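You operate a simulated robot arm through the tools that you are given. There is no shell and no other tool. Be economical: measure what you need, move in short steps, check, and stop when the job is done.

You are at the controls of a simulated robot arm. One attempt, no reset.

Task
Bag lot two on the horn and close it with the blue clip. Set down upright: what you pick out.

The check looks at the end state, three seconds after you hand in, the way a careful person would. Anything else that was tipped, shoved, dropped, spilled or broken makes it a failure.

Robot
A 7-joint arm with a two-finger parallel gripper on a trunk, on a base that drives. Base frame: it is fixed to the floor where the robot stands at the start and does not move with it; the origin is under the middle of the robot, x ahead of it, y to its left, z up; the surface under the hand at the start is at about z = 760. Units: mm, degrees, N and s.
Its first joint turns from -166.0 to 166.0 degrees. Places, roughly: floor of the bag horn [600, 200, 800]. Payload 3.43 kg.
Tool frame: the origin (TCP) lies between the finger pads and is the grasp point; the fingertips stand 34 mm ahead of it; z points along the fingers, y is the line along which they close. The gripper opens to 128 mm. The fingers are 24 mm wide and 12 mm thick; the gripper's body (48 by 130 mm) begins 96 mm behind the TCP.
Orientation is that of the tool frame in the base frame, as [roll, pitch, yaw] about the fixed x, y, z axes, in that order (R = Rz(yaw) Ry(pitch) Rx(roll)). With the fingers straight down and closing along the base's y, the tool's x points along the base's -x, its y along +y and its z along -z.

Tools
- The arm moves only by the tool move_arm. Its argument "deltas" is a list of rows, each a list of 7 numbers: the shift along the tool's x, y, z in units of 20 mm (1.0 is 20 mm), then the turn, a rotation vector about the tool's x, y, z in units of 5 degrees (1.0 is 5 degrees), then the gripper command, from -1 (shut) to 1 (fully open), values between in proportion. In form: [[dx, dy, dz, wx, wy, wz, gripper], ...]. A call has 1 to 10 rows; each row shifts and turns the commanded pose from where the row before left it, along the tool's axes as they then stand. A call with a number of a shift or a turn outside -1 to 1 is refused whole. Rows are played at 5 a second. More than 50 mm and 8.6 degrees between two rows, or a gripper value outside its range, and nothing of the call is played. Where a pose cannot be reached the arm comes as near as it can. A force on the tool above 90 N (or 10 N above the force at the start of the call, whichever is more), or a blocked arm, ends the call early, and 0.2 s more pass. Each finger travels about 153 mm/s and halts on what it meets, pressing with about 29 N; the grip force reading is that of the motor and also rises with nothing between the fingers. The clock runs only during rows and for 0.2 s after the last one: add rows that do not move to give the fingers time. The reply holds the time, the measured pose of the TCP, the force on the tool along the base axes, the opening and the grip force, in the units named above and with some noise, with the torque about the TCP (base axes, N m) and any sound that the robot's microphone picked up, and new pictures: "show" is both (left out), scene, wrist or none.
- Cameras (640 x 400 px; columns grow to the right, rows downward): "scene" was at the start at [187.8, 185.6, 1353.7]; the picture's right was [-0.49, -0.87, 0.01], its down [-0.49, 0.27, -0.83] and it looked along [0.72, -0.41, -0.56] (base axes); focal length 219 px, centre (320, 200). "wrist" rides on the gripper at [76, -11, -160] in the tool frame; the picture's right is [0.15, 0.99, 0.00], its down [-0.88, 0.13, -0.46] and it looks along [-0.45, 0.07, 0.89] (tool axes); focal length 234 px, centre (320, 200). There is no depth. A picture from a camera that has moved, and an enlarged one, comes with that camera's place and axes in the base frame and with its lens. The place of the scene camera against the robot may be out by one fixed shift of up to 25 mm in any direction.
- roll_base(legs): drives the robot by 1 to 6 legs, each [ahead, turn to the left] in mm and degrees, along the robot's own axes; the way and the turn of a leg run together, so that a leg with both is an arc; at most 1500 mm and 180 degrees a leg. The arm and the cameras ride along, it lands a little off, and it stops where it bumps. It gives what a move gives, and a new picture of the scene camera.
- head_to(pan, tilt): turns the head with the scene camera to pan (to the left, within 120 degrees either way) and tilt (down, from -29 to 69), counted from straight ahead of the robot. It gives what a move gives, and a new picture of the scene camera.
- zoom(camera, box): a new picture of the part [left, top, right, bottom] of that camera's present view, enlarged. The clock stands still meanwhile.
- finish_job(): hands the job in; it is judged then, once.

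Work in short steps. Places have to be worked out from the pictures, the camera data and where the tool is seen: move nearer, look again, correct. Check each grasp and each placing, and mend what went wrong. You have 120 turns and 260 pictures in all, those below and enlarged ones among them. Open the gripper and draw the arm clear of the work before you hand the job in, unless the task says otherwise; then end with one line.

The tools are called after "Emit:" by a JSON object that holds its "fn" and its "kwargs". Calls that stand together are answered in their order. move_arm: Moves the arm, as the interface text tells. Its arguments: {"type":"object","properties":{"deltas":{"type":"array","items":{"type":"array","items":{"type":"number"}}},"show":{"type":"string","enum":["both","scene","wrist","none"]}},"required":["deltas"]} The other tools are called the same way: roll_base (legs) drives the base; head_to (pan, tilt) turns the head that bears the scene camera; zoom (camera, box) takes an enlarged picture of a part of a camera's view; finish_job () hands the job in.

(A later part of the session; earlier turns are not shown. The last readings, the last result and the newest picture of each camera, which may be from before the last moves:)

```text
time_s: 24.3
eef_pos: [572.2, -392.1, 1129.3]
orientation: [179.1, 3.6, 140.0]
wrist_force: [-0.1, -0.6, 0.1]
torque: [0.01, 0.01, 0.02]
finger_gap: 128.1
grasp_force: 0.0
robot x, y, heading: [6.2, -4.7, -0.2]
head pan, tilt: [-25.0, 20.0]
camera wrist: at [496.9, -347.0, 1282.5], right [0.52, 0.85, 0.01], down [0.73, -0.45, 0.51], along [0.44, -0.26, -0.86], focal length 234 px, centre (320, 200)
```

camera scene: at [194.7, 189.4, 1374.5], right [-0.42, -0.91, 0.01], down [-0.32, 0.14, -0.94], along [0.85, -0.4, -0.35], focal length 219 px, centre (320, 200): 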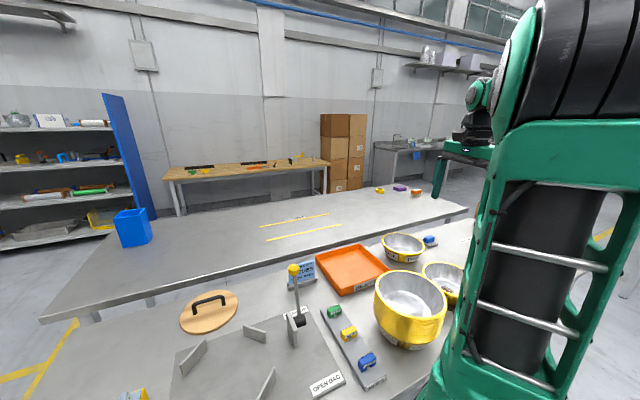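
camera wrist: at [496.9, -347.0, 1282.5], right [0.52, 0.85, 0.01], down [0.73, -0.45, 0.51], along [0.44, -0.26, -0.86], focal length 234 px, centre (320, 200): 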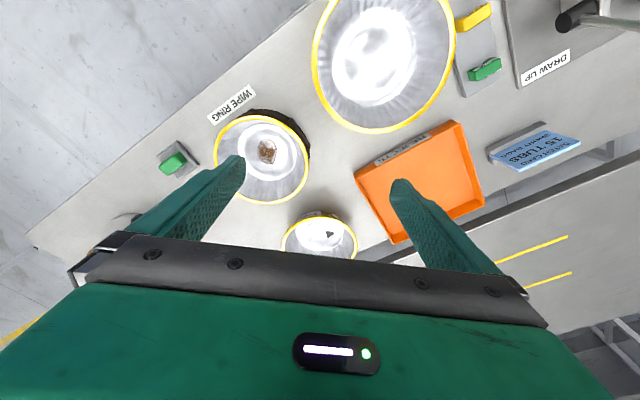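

I'll swing to look at the stack from the -y side: first rotate the yaw to about 220°, then translate and tilt.

Emit:
{"fn": "move_arm", "kwargs": {"deltas": [[0, 0, 0, 0, 0, -1, 1], [0, 0, 0, 0, 0, -1, 1], [0, 0, 0, 0, 0, -1, 1], [0, 0, 0, 0, 0, -1, 1], [0, 0, 0, 0, 0, -1, 1], [0, 0, 0, 0, 0, -1, 1], [0, 0, 0, 0, 0, -1, 1], [0, 0, 0, 0, 0, -1, 1], [0, 0, 0, 0, 0, -1, 1], [0, 0, 0, 0, 0, -1, 1]], "show": "none"}}

Emit:
{"fn": "move_arm", "kwargs": {"deltas": [[0, 0, 0, 0, 0, -1, 1], [0, 0, 0, 0, 0, -1, 1], [0, 0, 0, 0, 0, -1, 1], [0, 0, 0, 0, 0, -1, 1], [0, 0, 0, 0, 0, -1, 1], [0, 0, 0, 0, 0, -1, 1], [1, 0, 0, 0, 0, 0, 1], [1, 0, 0, 0, 0, 0, 1], [1, 0, 0, 0, 0, 0, 1], [1, 0, 0, 0, 0, 0, 1]], "show": "none"}}

Emit:
{"fn": "move_arm", "kwargs": {"deltas": [[0, -1, 0, 0, 0, 0, 1], [0, -1, 0, 0, 0, 0, 1], [0, -0.5, 1, 0, 0, 0, 1], [0, 0, 1, 0, 0, 0, 1], [0, 0, 1, 0, -1, 0, 1], [0, 0, 1, 0, -1, 0, 1], [0, 0, 0, 0, -1, 0, 1], [0, 0, 0, 0, -1, 0, 1], [0, 0, 0, 0, -1, 0, 1]], "show": "wrist"}}

```text
time_s: 26.5
eef_pos: [572.4, -391.0, 1130.5]
orientation: [-177.8, 2.9, -169.9]
wrist_force: [-0.3, -0.5, -0.6]
torque: [0.05, 0.05, 0.03]
finger_gap: 128.1
grasp_force: 0.1
robot x, y, heading: [1.6, -2.0, -0.2]
head pan, tilt: [-25.0, 20.0]
```

```text
time_s: 28.7
eef_pos: [511.8, -443.3, 1127.2]
orientation: [-176.7, 1.4, -140.0]
wrist_force: [0.2, -0.2, 0.4]
torque: [0.01, 0.02, 0.0]
finger_gap: 128.1
grasp_force: 0.0
robot x, y, heading: [1.5, -1.9, 0.1]
head pan, tilt: [-25.0, 20.0]
```

```text
time_s: 30.7
eef_pos: [550.1, -482.8, 1050.8]
orientation: [-176.3, 26.5, -138.4]
wrist_force: [-0.2, 0.3, -0.1]
torque: [-0.03, 0.01, -0.02]
finger_gap: 127.9
grasp_force: 0.1
robot x, y, heading: [1.5, -0.7, 0.0]
head pan, tilt: [-25.0, 20.0]
camera wrist: at [444.1, -575.5, 1158.0], right [-0.73, 0.67, -0.12], down [0.33, 0.51, 0.79], along [0.6, 0.54, -0.6], focal length 234 px, centre (320, 200)
```

wrist: 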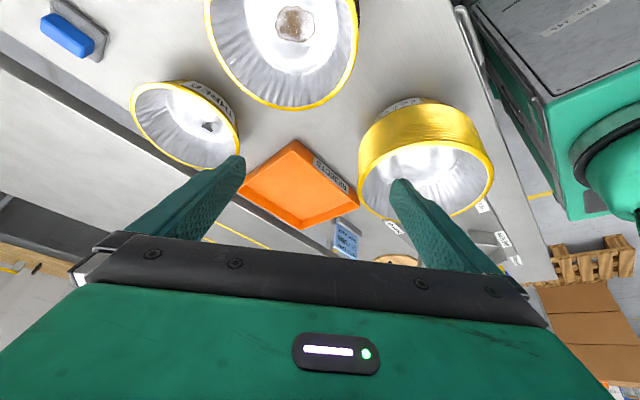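

Emit:
{"fn": "zoom", "kwargs": {"camera": "wrist", "box": [350, 85, 500, 225]}}

Emit:
{"fn": "zoom", "kwargs": {"camera": "wrist", "box": [395, 98, 435, 123]}}

Emit:
{"fn": "zoom", "kwargs": {"camera": "wrist", "box": [395, 118, 435, 143]}}

Emit:
{"fn": "zoom", "kwargs": {"camera": "wrist", "box": [395, 130, 435, 155]}}

```text
2.86 times, centred on (425, 155) of wrist
camera zoom: at [444.1, -575.5, 1158.0], right [-0.73, 0.67, -0.12], down [0.33, 0.51, 0.79], along [0.6, 0.54, -0.6], focal length 669 px, centre (20, 329)
```

zoom: 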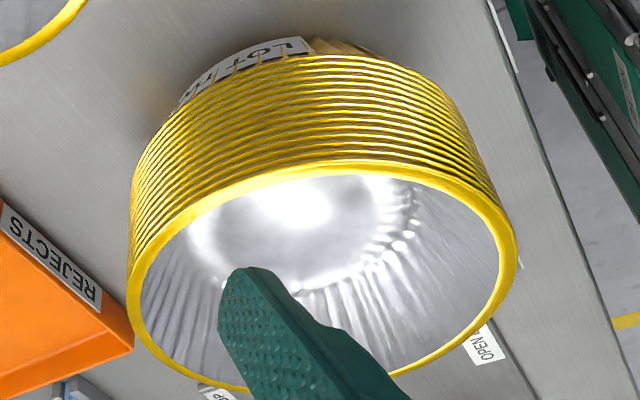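

```text
16.00 times, centred on (415, 110) of wrist
camera zoom: at [444.1, -575.5, 1158.0], right [-0.73, 0.67, -0.12], down [0.33, 0.51, 0.79], along [0.6, 0.54, -0.6], focal length 3747 px, centre (-1200, 1632)
```

zoom: 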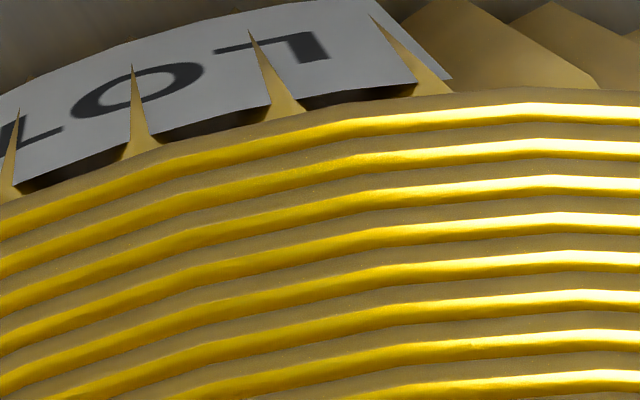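

```text
16.00 times, centred on (415, 130) of wrist
camera zoom: at [444.1, -575.5, 1158.0], right [-0.73, 0.67, -0.12], down [0.33, 0.51, 0.79], along [0.6, 0.54, -0.6], focal length 3747 px, centre (-1200, 1312)
```

zoom: 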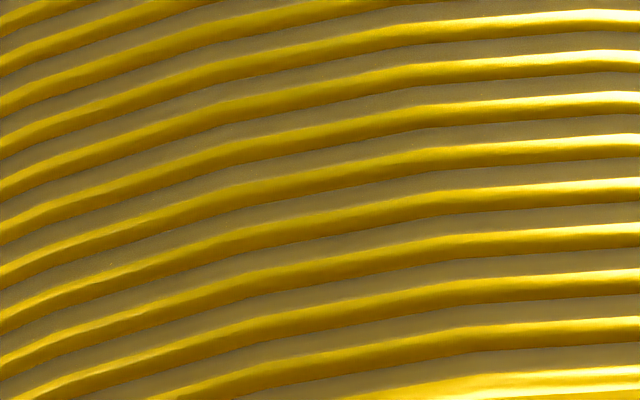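

```text
16.00 times, centred on (415, 142) of wrist
camera zoom: at [444.1, -575.5, 1158.0], right [-0.73, 0.67, -0.12], down [0.33, 0.51, 0.79], along [0.6, 0.54, -0.6], focal length 3747 px, centre (-1200, 1120)
```

zoom: 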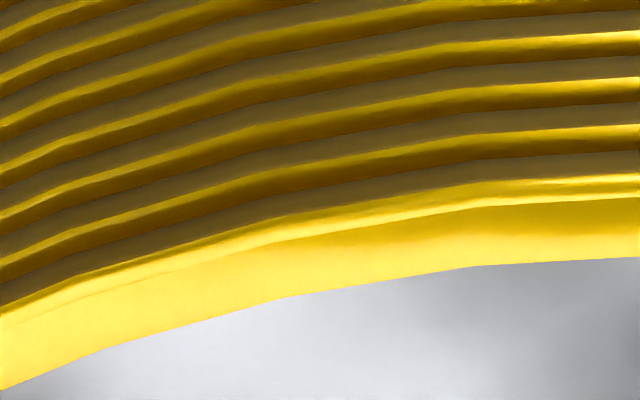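

The stack counts exactly 15 rims, which matches the card. Next I look at the feed and horn area closely: raise, unwind the tilt and move over there.

Emit:
{"fn": "move_arm", "kwargs": {"deltas": [[0, 0, -1, 0, 1, 0, 1], [0, 0, -1, 0, 1, 0, 1], [0, 0, -1, 0, 1, 0, 1], [0, 0, 0, 0, 1, 1, 1], [0, 0, 0, 0, 1, 1, 1], [0, 0, 0, 0.7, 0, 1, 1], [0, 0, 0, 0, 0, 1, 1], [0, 0, 0, 0, 0, 1, 1], [0, 0, 0, 0, 0, 1, 1], [0, 0, 0, 0, 0, 1, 1]], "show": "none"}}

Emit:
{"fn": "move_arm", "kwargs": {"deltas": [[0, 1, 0, 0, 0, 0.7, 1], [0, 1, 0, 0, 0, 0, 1], [0, 1, 0, 0, 0, 0, 1], [0, 1, 0, 0, 0, 0, 1], [0, 1, 0, 0, 0, 0, 1], [0, 1, 0, 0, 0, 0, 1], [0, 1, 0, 0, 0, 0, 1], [0, 1, 0, 0, 0, 0, 1], [0, 1, 0, 0, 0, 0, 1], [0, 1, 0, 0, 0, 0, 1]], "show": "none"}}

```text
time_s: 32.9
eef_pos: [530.6, -495.6, 1107.2]
orientation: [-175.6, 4.1, -175.1]
wrist_force: [-0.4, -0.2, 0.4]
torque: [-0.02, 0.04, 0.03]
finger_gap: 127.8
grasp_force: 0.1
robot x, y, heading: [-0.5, -0.8, -0.4]
head pan, tilt: [-25.0, 20.0]
```

```text
time_s: 35.1
eef_pos: [524.8, -294.6, 1090.3]
orientation: [-175.9, 4.3, -178.5]
wrist_force: [0.0, -0.2, -0.1]
torque: [0.0, 0.05, 0.01]
finger_gap: 128.1
grasp_force: 0.1
robot x, y, heading: [-0.2, -3.7, 0.0]
head pan, tilt: [-25.0, 20.0]
```

Emit:
{"fn": "move_arm", "kwargs": {"deltas": [[0, 1, -1, -0.82, 0.84, -0.3, 1], [-1, 1, -1, 0, 0, 0, 1], [-1, 1, 0, 0, 0, 0, 1], [0, 1, 0, 0, 0, 0, 1], [0, 1, 0, 0, 0, 0, 1], [0, 1, 0, 0, 0, 0, 1], [0, 1, 0, 0, 0, 0, 1], [0, 1, 0, 0, 0, 0, 1], [0, 1, 0, 0, 0, 0, 1], [0, 1, 0, 0, 0, 0, 1]], "show": "none"}}

Emit:
{"fn": "move_arm", "kwargs": {"deltas": [[0, 1, 0, 0, 0, 0, 1], [0, 1, 0, 0, 0, 0, 1], [0, 1, 0, 0, 0, 0, 1], [0, 1, 0, 0, 0, 0, 1], [0, 1, 0, 0, 0, 0, 1], [0, 1, 0, 0, 0, 0, 1], [0, 1, 0, 0, 0, 0, 1], [0, 1, 0, 0, 0, 0, 1], [0, 1, 0, 0, 0, 0, 1], [0, 1, 0, 0, 0, 0, 1]], "show": "wrist"}}

Emit:
{"fn": "move_arm", "kwargs": {"deltas": [[0, 1, 0, 0, 0, 0, 1], [0, 1, 0, 0, 0, 0, 1], [0, 1, 0, 0, 0, 0, 1], [0, 1, 0, 0, 0, 0, 1], [0, 1, 0, 0, 0, 0, 1], [0, 1, 0, 0, 0, 0, 1], [0, 1, 0, 0, 0, 0, 1], [0, 1, 0, 0, 0, 0, 1], [0, 1, 0, 0, 0, 0, 1], [0, 1, 0, 0, 0, 0, 1]], "show": "wrist"}}

```text
time_s: 37.3
eef_pos: [553.4, -90.9, 1129.4]
orientation: [180.0, 0.2, -177.2]
wrist_force: [-0.3, -0.1, 0.5]
torque: [0.02, 0.01, -0.01]
finger_gap: 128.0
grasp_force: 0.0
robot x, y, heading: [0.0, -2.1, -0.2]
head pan, tilt: [-25.0, 20.0]
```

```text
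time_s: 39.5
eef_pos: [544.2, 106.8, 1130.1]
orientation: [180.0, 0.1, -177.1]
wrist_force: [0.8, -0.1, -0.2]
torque: [0.02, -0.02, 0.02]
finger_gap: 128.1
grasp_force: 0.0
robot x, y, heading: [0.4, -3.6, 0.0]
head pan, tilt: [-25.0, 20.0]
camera wrist: at [467.0, 92.7, 1288.1], right [-0.2, 0.98, 0.0], down [0.87, 0.17, 0.46], along [0.45, 0.09, -0.89], focal length 234 px, centre (320, 200)
```

wrist: 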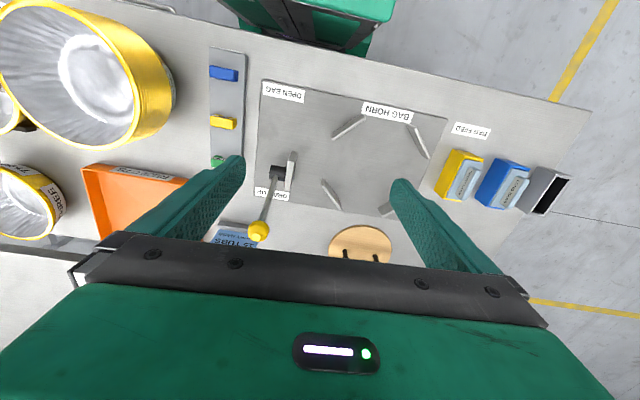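

```text
time_s: 41.7
eef_pos: [534.2, 306.0, 1130.3]
orientation: [180.0, 0.1, -177.2]
wrist_force: [0.7, -0.4, 0.3]
torque: [0.02, 0.01, 0.0]
finger_gap: 128.2
grasp_force: 0.0
robot x, y, heading: [-0.8, -4.4, -0.0]
head pan, tilt: [-25.0, 20.0]
camera wrist: at [456.7, 291.9, 1288.3], right [-0.2, 0.98, 0.0], down [0.87, 0.17, 0.46], along [0.45, 0.09, -0.89], focal length 234 px, centre (320, 200)
```

wrist: 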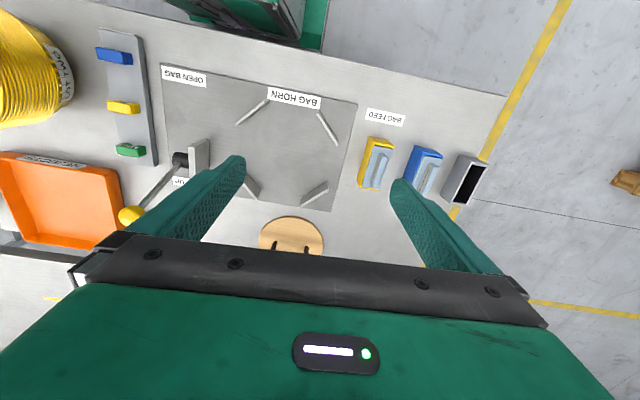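

Emit:
{"fn": "zoom", "kwargs": {"camera": "wrist", "box": [345, 100, 505, 220]}}

Emit:
{"fn": "zoom", "kwargs": {"camera": "wrist", "box": [150, 50, 370, 230]}}

Emit:
{"fn": "head_to", "kwargs": {"pan": 20, "tilt": 50}}

Emit:
{"fn": "zoom", "kwargs": {"camera": "scene", "box": [120, 100, 420, 340]}}

```text
3.33 times, centred on (425, 160) of wrist
camera zoom: at [456.7, 291.9, 1288.3], right [-0.2, 0.98, 0.0], down [0.87, 0.17, 0.46], along [0.45, 0.09, -0.89], focal length 781 px, centre (-30, 333)
```

zoom: 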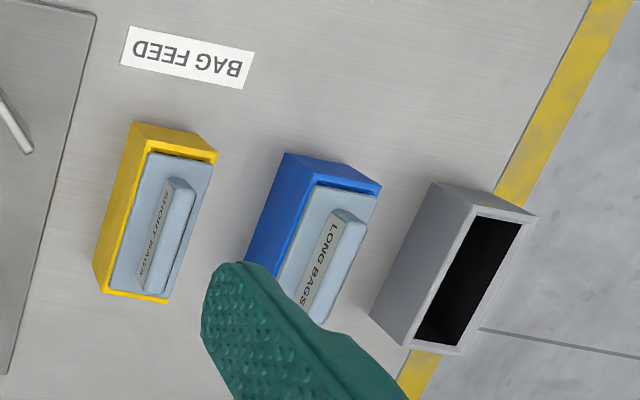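

```text
2.22 times, centred on (260, 140) of wrist
camera zoom: at [456.7, 291.9, 1288.3], right [-0.2, 0.98, 0.0], down [0.87, 0.17, 0.46], along [0.45, 0.09, -0.89], focal length 520 px, centre (453, 333)
```

zoom: 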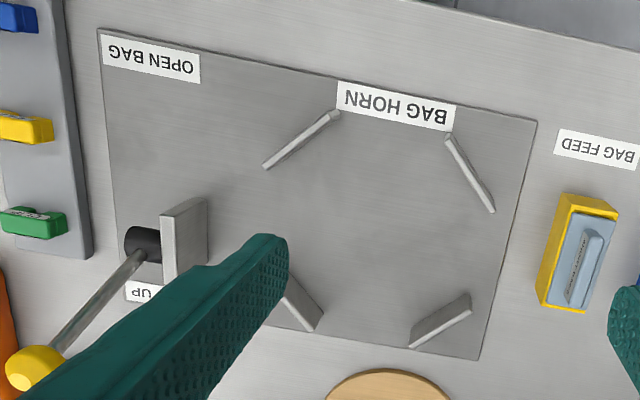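

```text
time_s: 42.8
eef_pos: [532.8, 306.2, 1130.8]
orientation: [180.0, 0.1, -177.1]
wrist_force: [0.3, 0.2, 0.0]
torque: [-0.02, -0.03, 0.03]
finger_gap: 127.9
grasp_force: 0.0
robot x, y, heading: [-3.7, -2.8, -0.1]
head pan, tilt: [20.0, 50.0]
camera scene: at [182.1, 255.2, 1329.1], right [0.34, -0.94, 0.0], down [-0.73, -0.26, -0.63], along [0.59, 0.22, -0.77], focal length 219 px, centre (320, 200)
```

scene: 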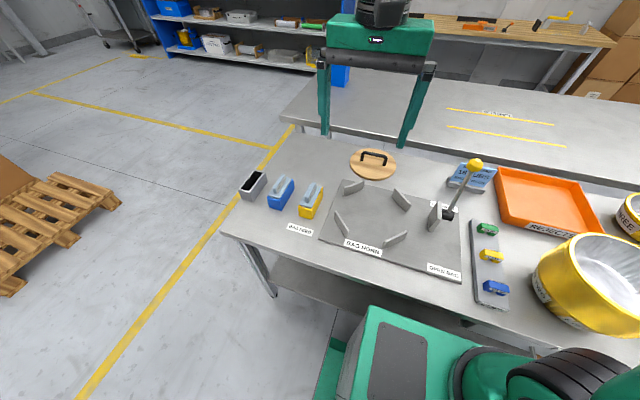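

```text
1.67 times, centred on (270, 220) of scene
camera zoom: at [182.1, 255.2, 1329.1], right [0.34, -0.94, 0.0], down [-0.73, -0.26, -0.63], along [0.59, 0.22, -0.77], focal length 366 px, centre (403, 167)
```

zoom: 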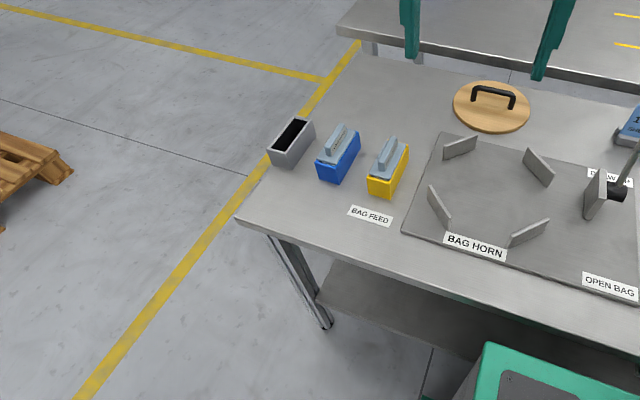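

Now a closer look at the bag feed from lower down.

Emit:
{"fn": "move_arm", "kwargs": {"deltas": [[0, 1, 1, 0, 0, 0, 1], [0, 1, 1, 0, 0, 0, 1], [0, 1, 1, 0, 0, 0, 1], [0, 1, 1, 0, 0, 0, 1], [0, 1, 1, 0, 0, 0, 1], [0, 1, 1, 0, 0, 0, 1]], "show": "wrist"}}

Emit:
{"fn": "zoom", "kwargs": {"camera": "wrist", "box": [220, 60, 420, 240]}}

```text
time_s: 44.2
eef_pos: [527.0, 426.4, 1008.3]
orientation: [180.0, 0.0, -177.1]
wrist_force: [0.1, -0.5, 0.3]
torque: [0.05, -0.03, 0.01]
finger_gap: 127.8
grasp_force: 0.0
robot x, y, heading: [1.4, -1.8, 0.1]
head pan, tilt: [20.0, 50.0]
camera wrist: at [449.9, 412.1, 1167.6], right [-0.2, 0.98, 0.0], down [0.87, 0.17, 0.46], along [0.45, 0.09, -0.89], focal length 234 px, centre (320, 200)
```

wrist: 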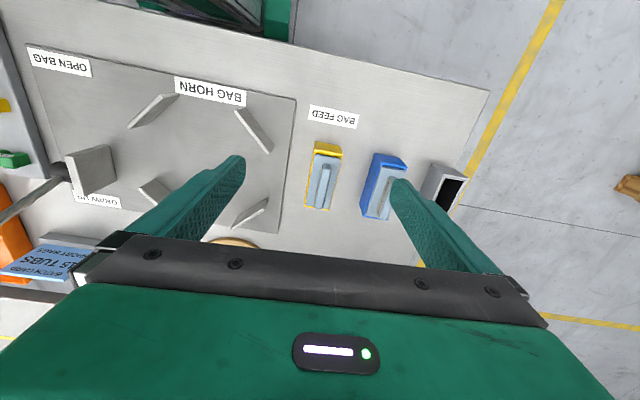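

```text
2.22 times, centred on (320, 150) of wrist
camera zoom: at [449.9, 412.1, 1167.6], right [-0.2, 0.98, 0.0], down [0.87, 0.17, 0.46], along [0.45, 0.09, -0.89], focal length 520 px, centre (320, 311)
```

zoom: 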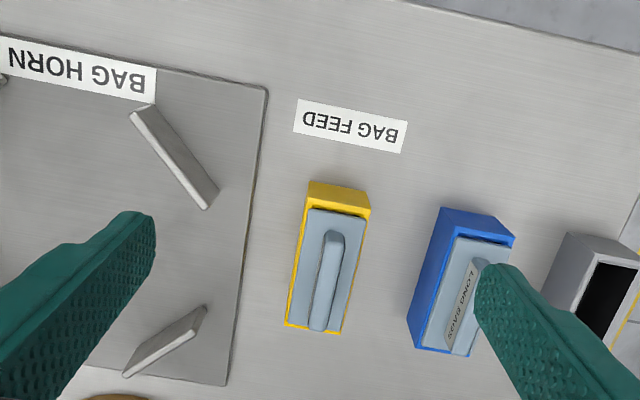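

The yellow "SHORT BAGS" cassette has a rib handle at about (601, 446), top z≈823. I'll move above it with the fingers partly closed, then look.

Emit:
{"fn": "move_arm", "kwargs": {"deltas": [[-1, 0.3, 1, 0, 0, 0, 0], [-1, 0.3, 1, 0, 0, 0, -0.5], [-1, 0.22, 1, 0, 0, 0, -0.55], [-0.7, 0, 1, 0, 0, 0, -0.55], [0, 0, 1, 0, 0, 0, -0.55], [0, 0, 0.5, 0, 0, 0, -0.55]], "show": "both"}}

Emit:
{"fn": "zoom", "kwargs": {"camera": "wrist", "box": [220, 60, 440, 260]}}

Emit:
{"fn": "zoom", "kwargs": {"camera": "scene", "box": [220, 120, 400, 250]}}

```text
time_s: 45.6
eef_pos: [601.2, 447.1, 899.0]
orientation: [-179.9, 0.0, -177.1]
wrist_force: [0.1, -0.2, 0.0]
torque: [0.01, 0.0, 0.02]
finger_gap: 28.8
grasp_force: 0.0
robot x, y, heading: [3.7, -7.2, 0.1]
head pan, tilt: [20.0, 50.0]
camera scene: at [182.0, 255.2, 1329.1], right [0.34, -0.94, 0.0], down [-0.73, -0.26, -0.63], along [0.59, 0.22, -0.77], focal length 219 px, centre (320, 200)
camera wrist: at [524.0, 432.5, 1056.8], right [-0.2, 0.98, 0.0], down [0.87, 0.18, 0.46], along [0.45, 0.09, -0.89], focal length 234 px, centre (320, 200)
```

scene: 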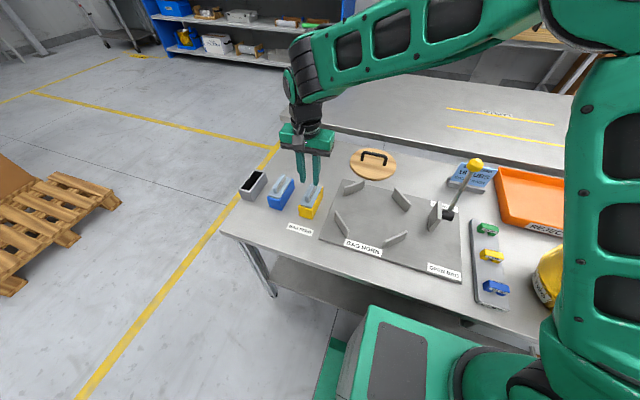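
wrist: 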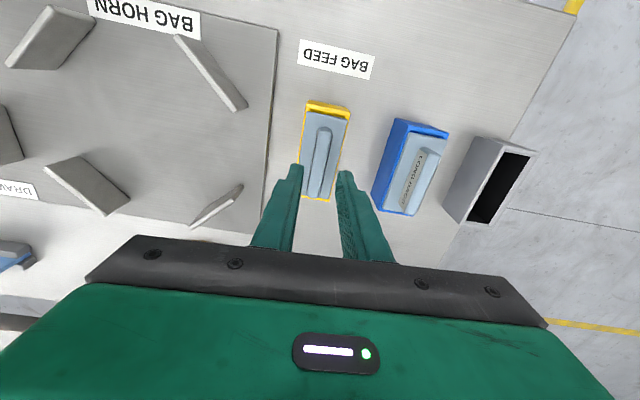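

```text
2.00 times, centred on (330, 160) of wrist
camera zoom: at [524.0, 432.5, 1056.8], right [-0.2, 0.98, 0.0], down [0.87, 0.18, 0.46], along [0.45, 0.09, -0.89], focal length 468 px, centre (300, 280)
```

zoom: 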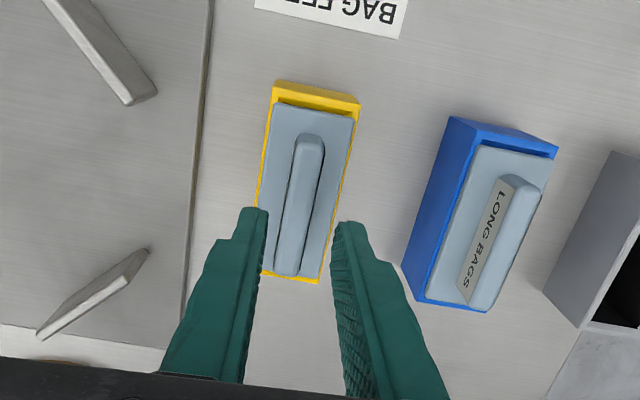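

```text
3.08 times, centred on (310, 185) of scene
camera zoom: at [182.0, 255.2, 1329.1], right [0.34, -0.94, 0.0], down [-0.73, -0.26, -0.63], along [0.59, 0.22, -0.77], focal length 675 px, centre (351, 246)
```

zoom: 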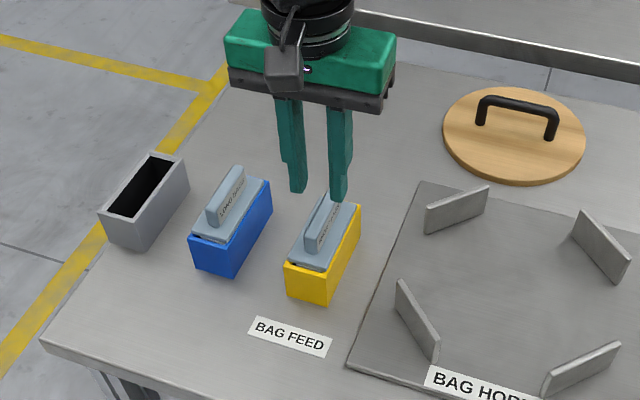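

The TCP is centred over the rib. I'll descend so the tips straddle it and close gently.

Emit:
{"fn": "move_arm", "kwargs": {"deltas": [[0, 0, 1, 0, 0, 0, -0.55], [0, 0, 1, 0, 0, 0, -0.55], [0, 0, 0.7, 0, 0, 0, -0.55], [0, 0, 0, 0, 0, 0, -1], [0, 0, 0, 0, 0, 0, -1]], "show": "wrist"}}

Emit:
{"fn": "zoom", "kwargs": {"camera": "scene", "box": [250, 130, 380, 230]}}

```text
time_s: 46.8
eef_pos: [600.7, 446.7, 845.2]
orientation: [-179.9, 0.1, -177.1]
wrist_force: [2.5, -6.6, 2.4]
torque: [-0.25, 0.01, -0.43]
finger_gap: 13.3
grasp_force: 29.1
robot x, y, heading: [-0.7, -2.4, -0.3]
head pan, tilt: [20.0, 50.0]
camera wrist: at [524.5, 431.6, 1003.0], right [-0.19, 0.98, 0.0], down [0.87, 0.17, 0.46], along [0.45, 0.09, -0.89], focal length 234 px, centre (320, 200)
```

wrist: 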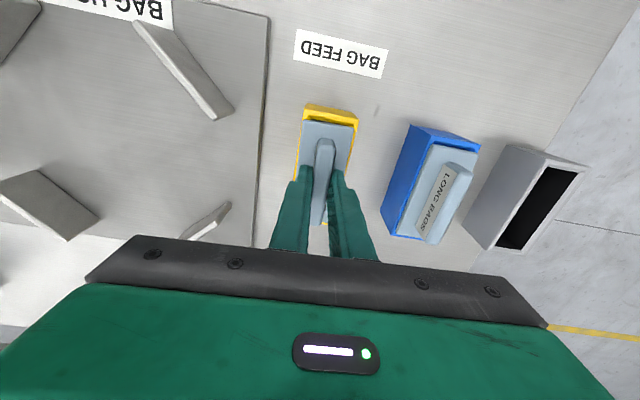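

```text
4.00 times, centred on (315, 180) of scene
camera zoom: at [182.1, 255.0, 1329.1], right [0.34, -0.94, 0.0], down [-0.73, -0.26, -0.63], along [0.59, 0.22, -0.77], focal length 878 px, centre (340, 280)
```

zoom: 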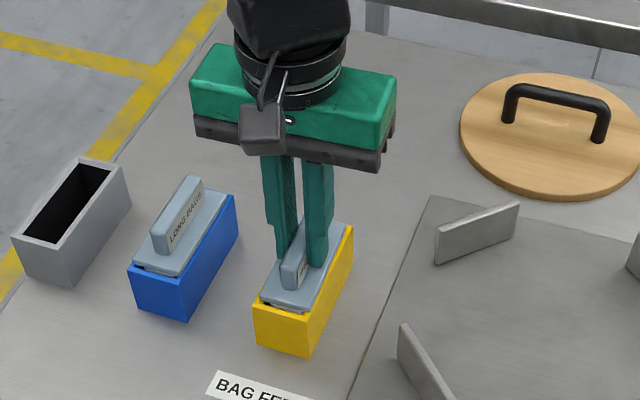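

Gripped at 13.3 mm. I'll lift slowly and see whether the cassette comes out of its shell.

Emit:
{"fn": "move_arm", "kwargs": {"deltas": [[0, 0, -0.5, 0, 0, 0, -1], [0, 0, -0.5, 0, 0, 0, -1], [0, 0, -0.5, 0, 0, 0, -1]], "show": "wrist"}}

Emit:
{"fn": "zoom", "kwargs": {"camera": "scene", "box": [250, 130, 380, 230]}}

```text
time_s: 47.6
eef_pos: [601.3, 447.0, 876.7]
orientation: [180.0, 0.2, -176.9]
wrist_force: [0.9, 0.0, -0.8]
torque: [-0.01, -0.01, -0.04]
finger_gap: 0.0
grasp_force: 28.7
robot x, y, heading: [1.2, -3.6, 0.1]
head pan, tilt: [20.0, 50.0]
camera wrist: at [523.8, 432.4, 1034.4], right [-0.2, 0.98, 0.0], down [0.87, 0.18, 0.46], along [0.45, 0.09, -0.89], focal length 234 px, centre (320, 200)
```

wrist: 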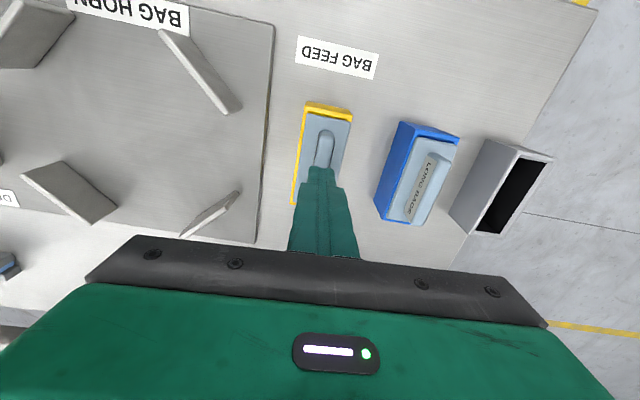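

```text
4.00 times, centred on (315, 180) of scene
camera zoom: at [182.2, 255.3, 1329.0], right [0.34, -0.94, 0.0], down [-0.73, -0.26, -0.63], along [0.59, 0.22, -0.77], focal length 878 px, centre (340, 280)
```

zoom: 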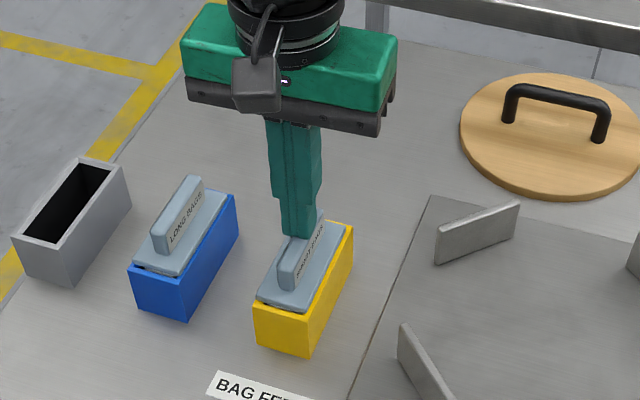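

It slipped off without lifting. I'll retry with a deeper grip, watching for contact on the plate.

Emit:
{"fn": "move_arm", "kwargs": {"deltas": [[0, 0, 0, 0, 0, 0, -0.6], [0, 0, 0, 0, 0, 0, -0.6], [0, 0, 0.8, 0, 0, 0, -0.6], [0, 0, 0.7, 0, 0, 0, -0.6], [0, 0, 0.3, 0, 0, 0, -0.6], [0, 0, 0.15, 0, 0, 0, -0.6], [0, 0, 0, 0, 0, 0, -0.6]], "show": "none"}}

```text
time_s: 49.2
eef_pos: [600.0, 446.9, 841.8]
orientation: [179.8, 0.3, -177.2]
wrist_force: [-3.6, -13.9, 68.9]
torque: [-0.83, 0.33, -0.22]
finger_gap: 25.6
grasp_force: 0.1
robot x, y, heading: [2.1, -1.7, 0.0]
head pan, tilt: [20.0, 50.0]
```

Contact at the plate (69 N). I'll back off 2 mm, close and lift again.

Emit:
{"fn": "move_arm", "kwargs": {"deltas": [[0, 0, -0.15, 0, 0, 0, -0.6], [0, 0, 0, 0, 0, 0, -1], [0, 0, 0, 0, 0, 0, -1], [0, 0, 0, 0, 0, 0, -1], [0, 0, -0.15, 0, 0, 0, -1], [0, 0, -0.15, 0, 0, 0, -1], [0, 0, -0.15, 0, 0, 0, -1]], "show": "both"}}

Emit:
{"fn": "zoom", "kwargs": {"camera": "scene", "box": [250, 130, 380, 230]}}

```text
time_s: 50.8
eef_pos: [601.2, 446.4, 848.1]
orientation: [-179.8, 0.0, -177.1]
wrist_force: [6.0, -0.4, -4.8]
torque: [-0.02, -0.41, -0.37]
finger_gap: 13.5
grasp_force: 29.4
robot x, y, heading: [5.6, -6.4, 0.2]
head pan, tilt: [20.0, 50.0]
camera scene: at [182.4, 255.3, 1329.0], right [0.34, -0.94, 0.0], down [-0.73, -0.26, -0.63], along [0.59, 0.22, -0.77], focal length 219 px, centre (320, 200)
camera wrist: at [524.2, 431.7, 1006.0], right [-0.2, 0.98, 0.0], down [0.87, 0.18, 0.45], along [0.45, 0.09, -0.89], focal length 234 px, centre (320, 200)
```

scene: 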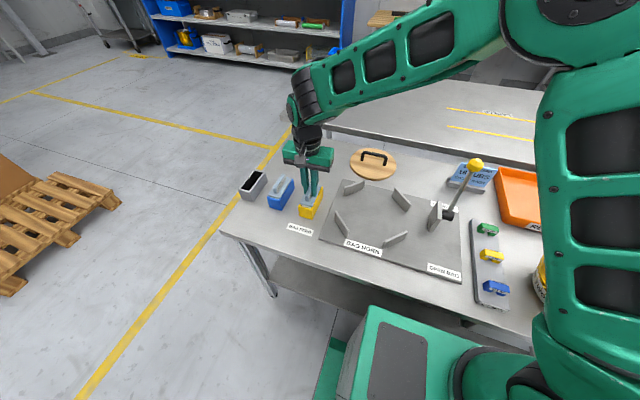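
wrist: 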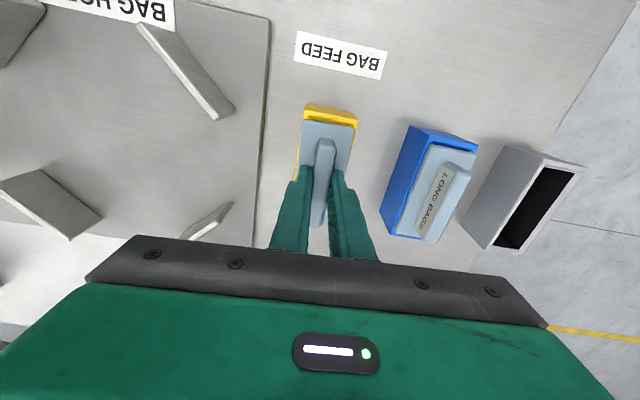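

```text
4.00 times, centred on (315, 180) of scene
camera zoom: at [182.4, 255.3, 1329.0], right [0.34, -0.94, 0.0], down [-0.73, -0.26, -0.63], along [0.59, 0.22, -0.77], focal length 878 px, centre (340, 280)
```

zoom: 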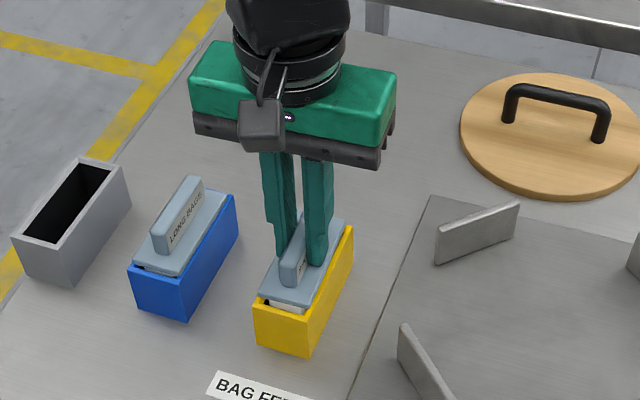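

The light-blue part is rising: there's a white gap beneath it. I'll continue lifting slowly.

Emit:
{"fn": "move_arm", "kwargs": {"deltas": [[0, 0, -0.25, 0, 0, 0, -1], [0, 0, -0.25, 0, 0, 0, -1], [0, 0, -0.25, 0, 0, 0, -1], [0, 0, -0.25, 0, 0, 0, -1], [0, 0, -0.25, 0, 0, 0, -1], [0, 0, -0.25, 0, 0, 0, -1]], "show": "wrist"}}

Emit:
{"fn": "zoom", "kwargs": {"camera": "scene", "box": [250, 130, 380, 230]}}

```text
time_s: 52.2
eef_pos: [599.3, 446.1, 880.1]
orientation: [-179.9, 0.0, -177.2]
wrist_force: [2.0, -9.1, -4.1]
torque: [-0.84, 0.05, -0.49]
finger_gap: 13.6
grasp_force: 28.9
robot x, y, heading: [-4.2, -3.2, -0.0]
head pan, tilt: [20.0, 50.0]
camera wrist: at [523.8, 432.1, 1037.3], right [-0.2, 0.98, 0.0], down [0.87, 0.17, 0.46], along [0.45, 0.09, -0.89], focal length 234 px, centre (320, 200)
```

wrist: 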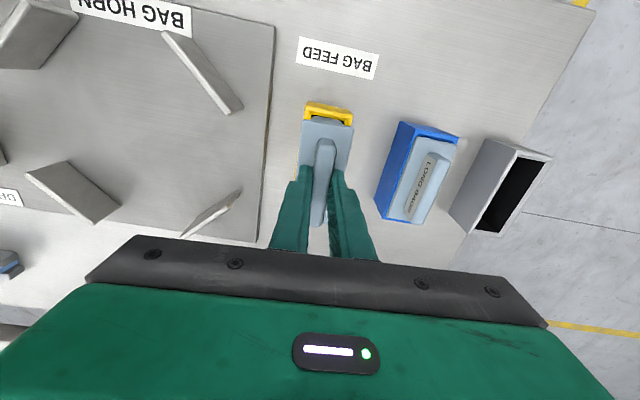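

```text
4.00 times, centred on (315, 180) of scene
camera zoom: at [182.3, 255.1, 1329.1], right [0.34, -0.94, 0.0], down [-0.73, -0.26, -0.63], along [0.59, 0.22, -0.77], focal length 878 px, centre (340, 280)
```

zoom: 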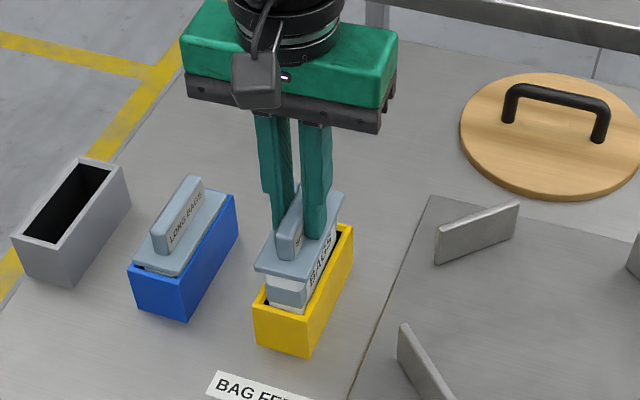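

It's a magazine with print on its side. The "BAG FEED" label sits right in front of this yellow holder. I'll lift further and read the side text.

Emit:
{"fn": "move_arm", "kwargs": {"deltas": [[0, 0, -0.5, 0, 0, 0, -1], [0, 0, -0.5, 0, 0, 0, -1], [0, 0, -0.5, 0, 0, 0, -1], [0, 0, -0.5, 0, 0, 0, -1]], "show": "wrist"}}

Emit:
{"fn": "zoom", "kwargs": {"camera": "scene", "box": [285, 145, 355, 215]}}

Emit:
{"fn": "zoom", "kwargs": {"camera": "scene", "box": [225, 155, 315, 225]}}

```text
time_s: 53.2
eef_pos: [601.1, 447.0, 919.6]
orientation: [-180.0, 0.1, -177.2]
wrist_force: [0.3, 0.0, -0.7]
torque: [0.01, -0.01, 0.0]
finger_gap: 13.5
grasp_force: 28.9
robot x, y, heading: [0.4, -4.5, 0.0]
head pan, tilt: [20.0, 50.0]
camera wrist: at [523.9, 432.4, 1077.3], right [-0.2, 0.98, 0.0], down [0.87, 0.18, 0.46], along [0.45, 0.09, -0.89], focal length 234 px, centre (320, 200)
```

wrist: 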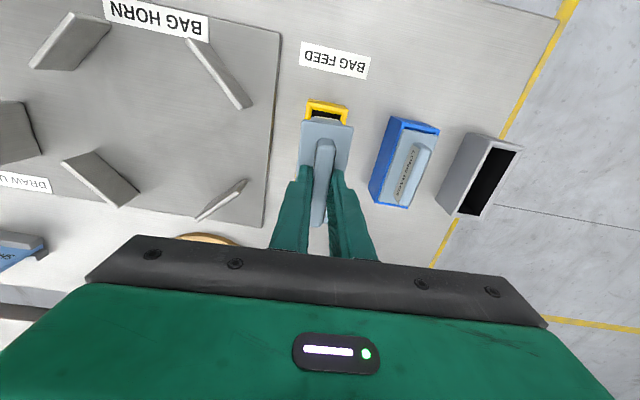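

```text
5.71 times, centred on (320, 180) of scene
camera zoom: at [182.2, 255.3, 1329.0], right [0.34, -0.94, 0.0], down [-0.73, -0.26, -0.63], along [0.59, 0.22, -0.77], focal length 1254 px, centre (320, 314)
```

zoom: 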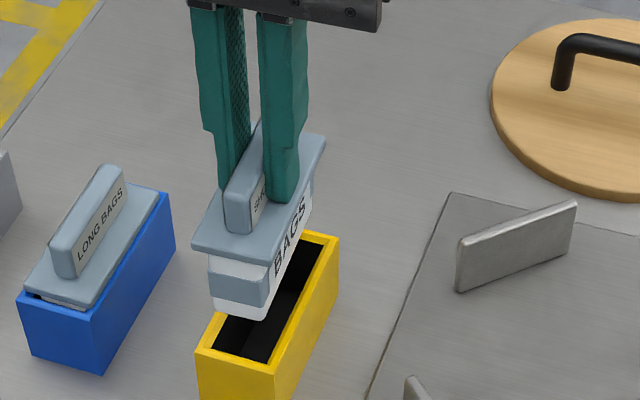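

```text
5.71 times, centred on (270, 190) of scene
camera zoom: at [182.2, 255.3, 1329.0], right [0.34, -0.94, 0.0], down [-0.73, -0.26, -0.63], along [0.59, 0.22, -0.77], focal length 1254 px, centre (606, 257)
```

zoom: 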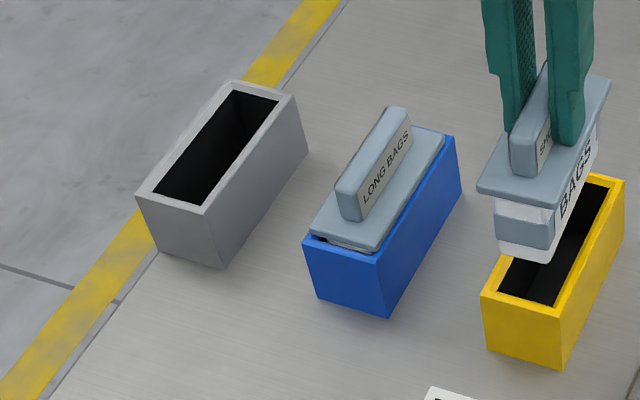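

It's just the SHORT BAGS magazine, which matches the card and was already in the labelled feed holder. I'll lower it straight back and then test with the lever.

Emit:
{"fn": "move_arm", "kwargs": {"deltas": [[0, 0, 0.7, 0, 0, 0, -1], [0, 0, 0.7, 0, 0, 0, -1], [0, 0, 0.7, 0, 0, 0, -1], [0, 0, 0.7, 0, 0, 0, -1], [0, 0, 0.5, 0, 0, 0, -1], [0, 0, 0.3, 0, 0, 0, -1], [0, 0, 0, 0, 0, 0, -1]], "show": "wrist"}}

Emit:
{"fn": "zoom", "kwargs": {"camera": "scene", "box": [285, 145, 355, 215]}}

```text
time_s: 54.8
eef_pos: [600.0, 446.2, 845.9]
orientation: [-180.0, 0.2, -177.1]
wrist_force: [0.4, -8.1, -1.2]
torque: [-0.36, -0.06, -0.49]
finger_gap: 13.6
grasp_force: 29.1
robot x, y, heading: [0.3, -4.9, -0.1]
head pan, tilt: [20.0, 50.0]
camera wrist: at [524.2, 431.6, 1004.4], right [-0.2, 0.98, 0.0], down [0.87, 0.17, 0.46], along [0.45, 0.09, -0.89], focal length 234 px, centre (320, 200)
```

wrist: 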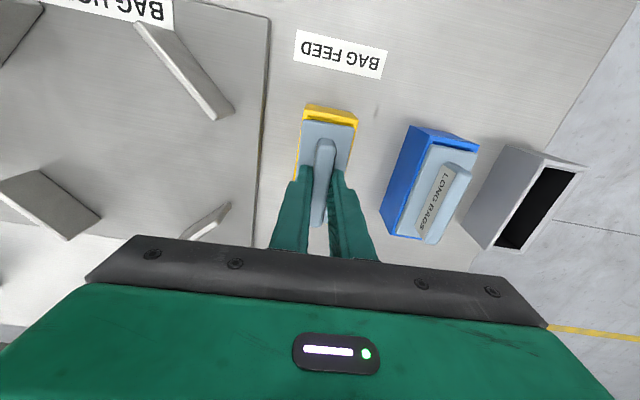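

```text
5.71 times, centred on (320, 180) of scene
camera zoom: at [182.1, 255.0, 1329.1], right [0.34, -0.94, 0.0], down [-0.73, -0.26, -0.63], along [0.59, 0.22, -0.77], focal length 1254 px, centre (320, 314)
```

zoom: 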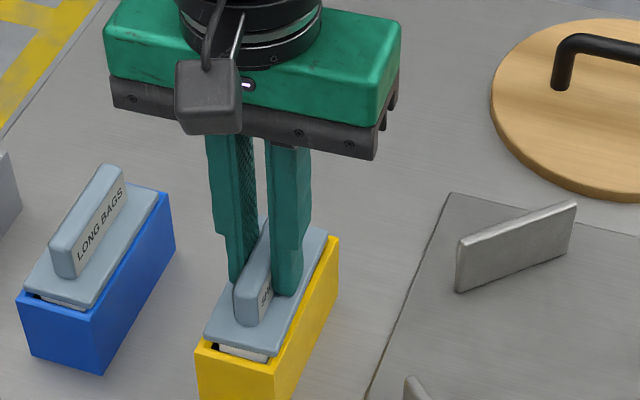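

Emit:
{"fn": "move_arm", "kwargs": {"deltas": [[0, 0, 0.15, 0, 0, 0, -1], [0, 0, 0, 0, 0, 0, -0.65], [0, 0, 0, 0, 0, 0, -0.65], [0, 0, -1, 0, 0, 0, -0.65], [0, 0, -1, 0, 0, 0, -0.65], [0, 0, -1, 0, 0, 0, -0.65], [0, 0, -1, 0, 0, 0, -0.65], [0, 0, -1, 0, 0, 0, -0.65]], "show": "wrist"}}

Emit:
{"fn": "zoom", "kwargs": {"camera": "scene", "box": [250, 130, 380, 230]}}

```text
time_s: 56.6
eef_pos: [601.2, 447.7, 944.3]
orientation: [-179.9, 0.0, -177.1]
wrist_force: [0.8, 0.6, -0.3]
torque: [-0.01, 0.08, 0.04]
finger_gap: 22.1
grasp_force: 0.1
robot x, y, heading: [-0.5, -5.3, 0.1]
head pan, tilt: [20.0, 50.0]
camera wrist: at [524.5, 432.8, 1102.3], right [-0.2, 0.98, 0.0], down [0.87, 0.17, 0.46], along [0.45, 0.09, -0.89], focal length 234 px, centre (320, 200)
```

wrist: 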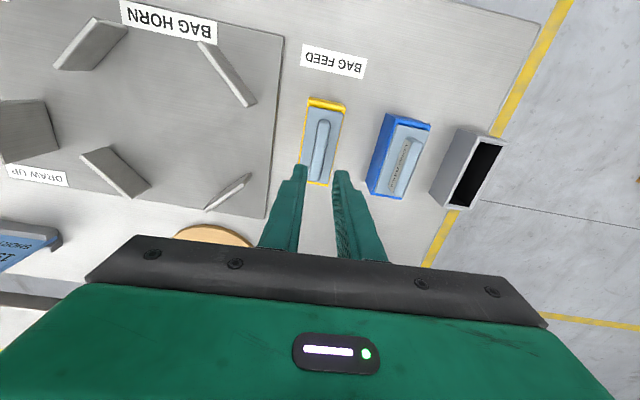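

```text
4.00 times, centred on (315, 180) of scene
camera zoom: at [182.2, 255.3, 1329.0], right [0.34, -0.94, 0.0], down [-0.73, -0.26, -0.63], along [0.59, 0.22, -0.77], focal length 878 px, centre (340, 280)
```

zoom: 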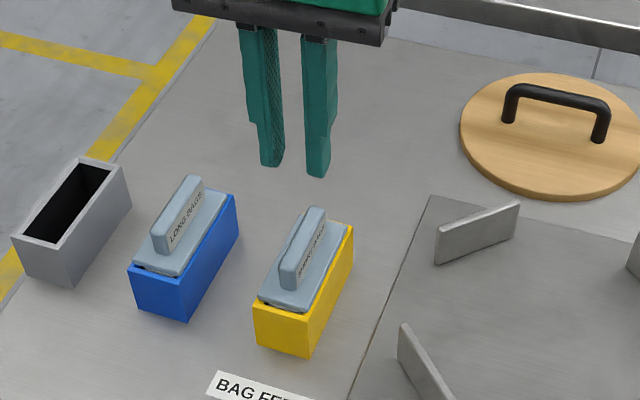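

The magazine is reseated. Now to the lever: rise, travel over, and come down beyond the knob (+x side) with closed fingers.

Emit:
{"fn": "move_arm", "kwargs": {"deltas": [[0, 0, -1, 0, 0, 0.58, -1], [0, 0, -1, 0, 0, 0, -1], [0, 0, -1, 0, 0, 0, -1], [0, 0, -1, 0, 0, 0, -1], [-0.4, -1, -1, 0, 0, 0, -1], [-0.4, -1, -1, 0, 0, 0, -1], [-0.4, -1, 0, 0, 0, 0, -1], [-0.4, -1, 0, 0, 0, 0, -1], [-0.4, -1, 0, 0, 0, 0, -1], [-0.4, -1, 0, 0, 0, 0, -1]], "show": "none"}}

Emit:
{"fn": "move_arm", "kwargs": {"deltas": [[-0.4, -1, 0, 0, 0, 0, -1], [-0.4, -1, 0, 0, 0, 0, -1], [-0.4, -1, 0, 0, 0, 0, -1], [-0.4, -1, 0, 0, 0, 0, -1], [-0.4, -1, 0, 0, 0, 0, -1], [-0.4, -1, 0, 0, 0, 0, -1], [-0.4, -1, 0, 0, 0, 0, -1], [-0.5, -1, 0, 0, 0, 0, -1], [-0.5, -1, 0, 0, 0, 0, -1], [-0.5, -1, 0, 0, 0, 0, -1]], "show": "wrist"}}

Emit:
{"fn": "head_to", "kwargs": {"pan": -12, "tilt": 42}}

```text
time_s: 58.8
eef_pos: [648.6, 328.0, 1065.2]
orientation: [180.0, 0.2, -180.0]
wrist_force: [-0.4, 0.9, -0.2]
torque: [-0.01, 0.0, 0.0]
finger_gap: 0.0
grasp_force: 28.7
robot x, y, heading: [-2.4, 0.5, 0.1]
head pan, tilt: [20.0, 50.0]
```

```text
time_s: 61.0
eef_pos: [733.6, 126.5, 1063.7]
orientation: [-179.8, 0.2, -180.0]
wrist_force: [0.1, 0.3, -0.5]
torque: [0.02, -0.01, 0.03]
finger_gap: 0.3
grasp_force: 29.1
robot x, y, heading: [2.3, 0.6, 0.0]
head pan, tilt: [20.0, 50.0]
camera wrist: at [656.4, 115.8, 1222.2], right [-0.15, 0.99, 0.0], down [0.88, 0.13, 0.46], along [0.45, 0.07, -0.89], focal length 234 px, centre (320, 200)
```

wrist: 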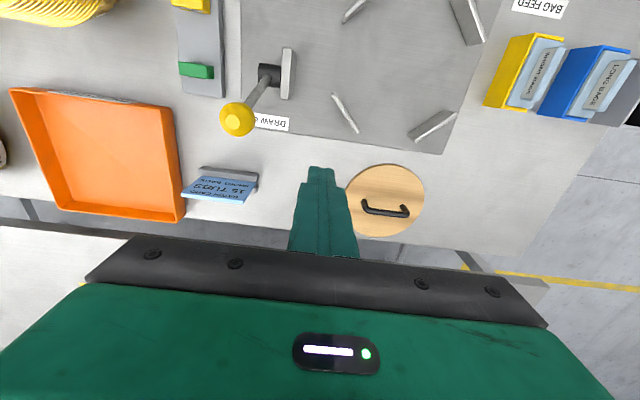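

```text
time_s: 62.0
eef_pos: [734.5, 126.7, 1065.0]
orientation: [-179.9, 0.2, 179.9]
wrist_force: [-0.1, -0.2, 0.2]
torque: [-0.02, 0.03, 0.01]
finger_gap: 0.1
grasp_force: 28.8
robot x, y, heading: [2.4, -1.6, 0.0]
head pan, tilt: [-12.0, 42.0]
camera scene: at [191.7, 211.6, 1340.2], right [-0.21, -0.98, 0.0], down [-0.66, 0.14, -0.73], along [0.72, -0.15, -0.68], focal length 219 px, centre (320, 200)
```

scene: 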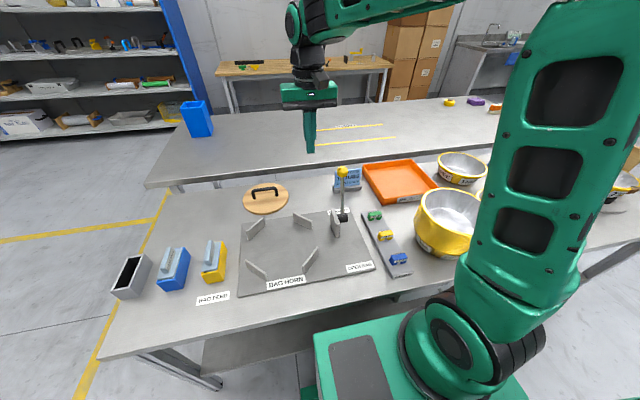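

The knob is confirmed at about (703, 37, 969). I'll position beyond it and descend.

Emit:
{"fn": "move_arm", "kwargs": {"deltas": [[-0.8, -1, 0, 0, 0, 0, -1], [0, -1, 0, 0, 0, 0, -1], [0, -1, 0, 0, 0, 0, -1], [0, -1, 0, 0, 0, 0, -1], [0, -0.5, 0, 0, 0, 0, -1], [0, 0, 1, 0, 0, 0, -1], [0, 0, 1, 0, 0, 0, -1], [0, 0, 1, 0, 0, 0, -1], [0, 0, 1, 0, 0, 0, -1], [0, 0, 1, 0, 0, 0, -1]], "show": "both"}}

```text
time_s: 64.2
eef_pos: [751.4, 36.7, 965.2]
orientation: [180.0, 0.2, -180.0]
wrist_force: [-0.5, -0.2, 0.0]
torque: [0.01, 0.01, -0.01]
finger_gap: 0.0
grasp_force: 28.9
robot x, y, heading: [1.8, -5.5, -0.1]
head pan, tilt: [-12.0, 42.0]
camera scene: at [191.5, 211.5, 1340.2], right [-0.21, -0.98, 0.0], down [-0.66, 0.14, -0.73], along [0.72, -0.15, -0.68], focal length 219 px, centre (320, 200)
camera wrist: at [673.6, 26.4, 1122.5], right [-0.15, 0.99, 0.0], down [0.88, 0.13, 0.46], along [0.45, 0.07, -0.89], focal length 234 px, centre (320, 200)
```

scene: 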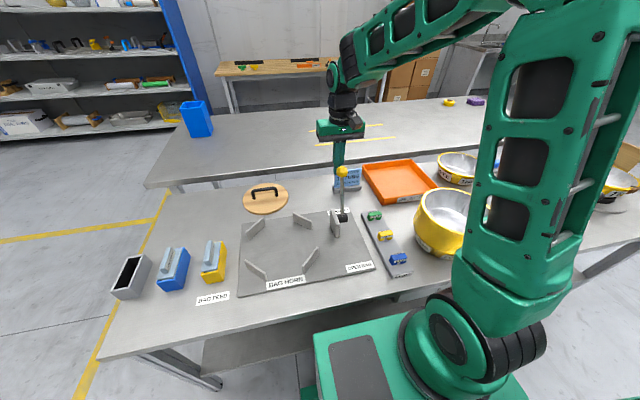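
wrist: 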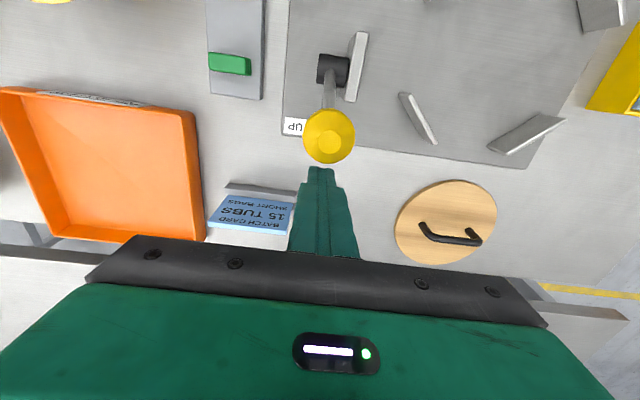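

Now I push toward -x (OPEN BAG) in small steps.

Emit:
{"fn": "move_arm", "kwargs": {"deltas": [[0.5, 0.2, 0, 0, 0, 0, -1], [0.5, 0, 0, 0, 0, 0, -1], [0.5, 0, 0, 0, 0, 0, -1], [0.5, 0, 0, 0, 0, 0, -1], [0.5, 0, 0, 0, 0, 0, -1], [0.5, 0, 0, 0, 0, 0, -1]], "show": "wrist"}}

```text
time_s: 65.6
eef_pos: [691.1, 42.8, 964.7]
orientation: [180.0, 0.0, 179.9]
wrist_force: [1.2, -0.4, 0.2]
torque: [0.01, -0.01, 0.01]
finger_gap: 0.0
grasp_force: 29.2
robot x, y, heading: [-0.4, -2.9, -0.0]
head pan, tilt: [-12.0, 42.0]
camera wrist: at [613.4, 30.6, 1122.2], right [-0.15, 0.99, 0.0], down [0.88, 0.13, 0.46], along [0.45, 0.07, -0.89], focal length 234 px, centre (320, 200)
```

wrist: 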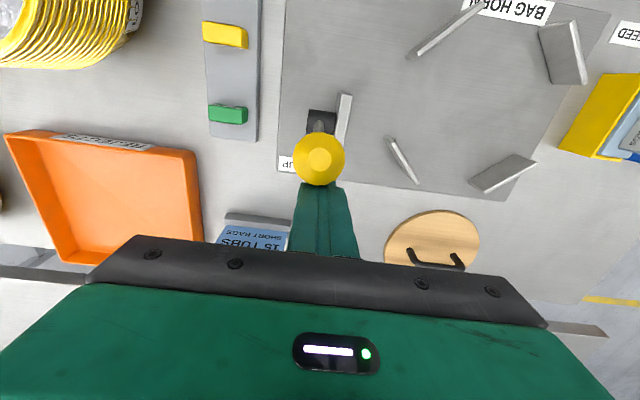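

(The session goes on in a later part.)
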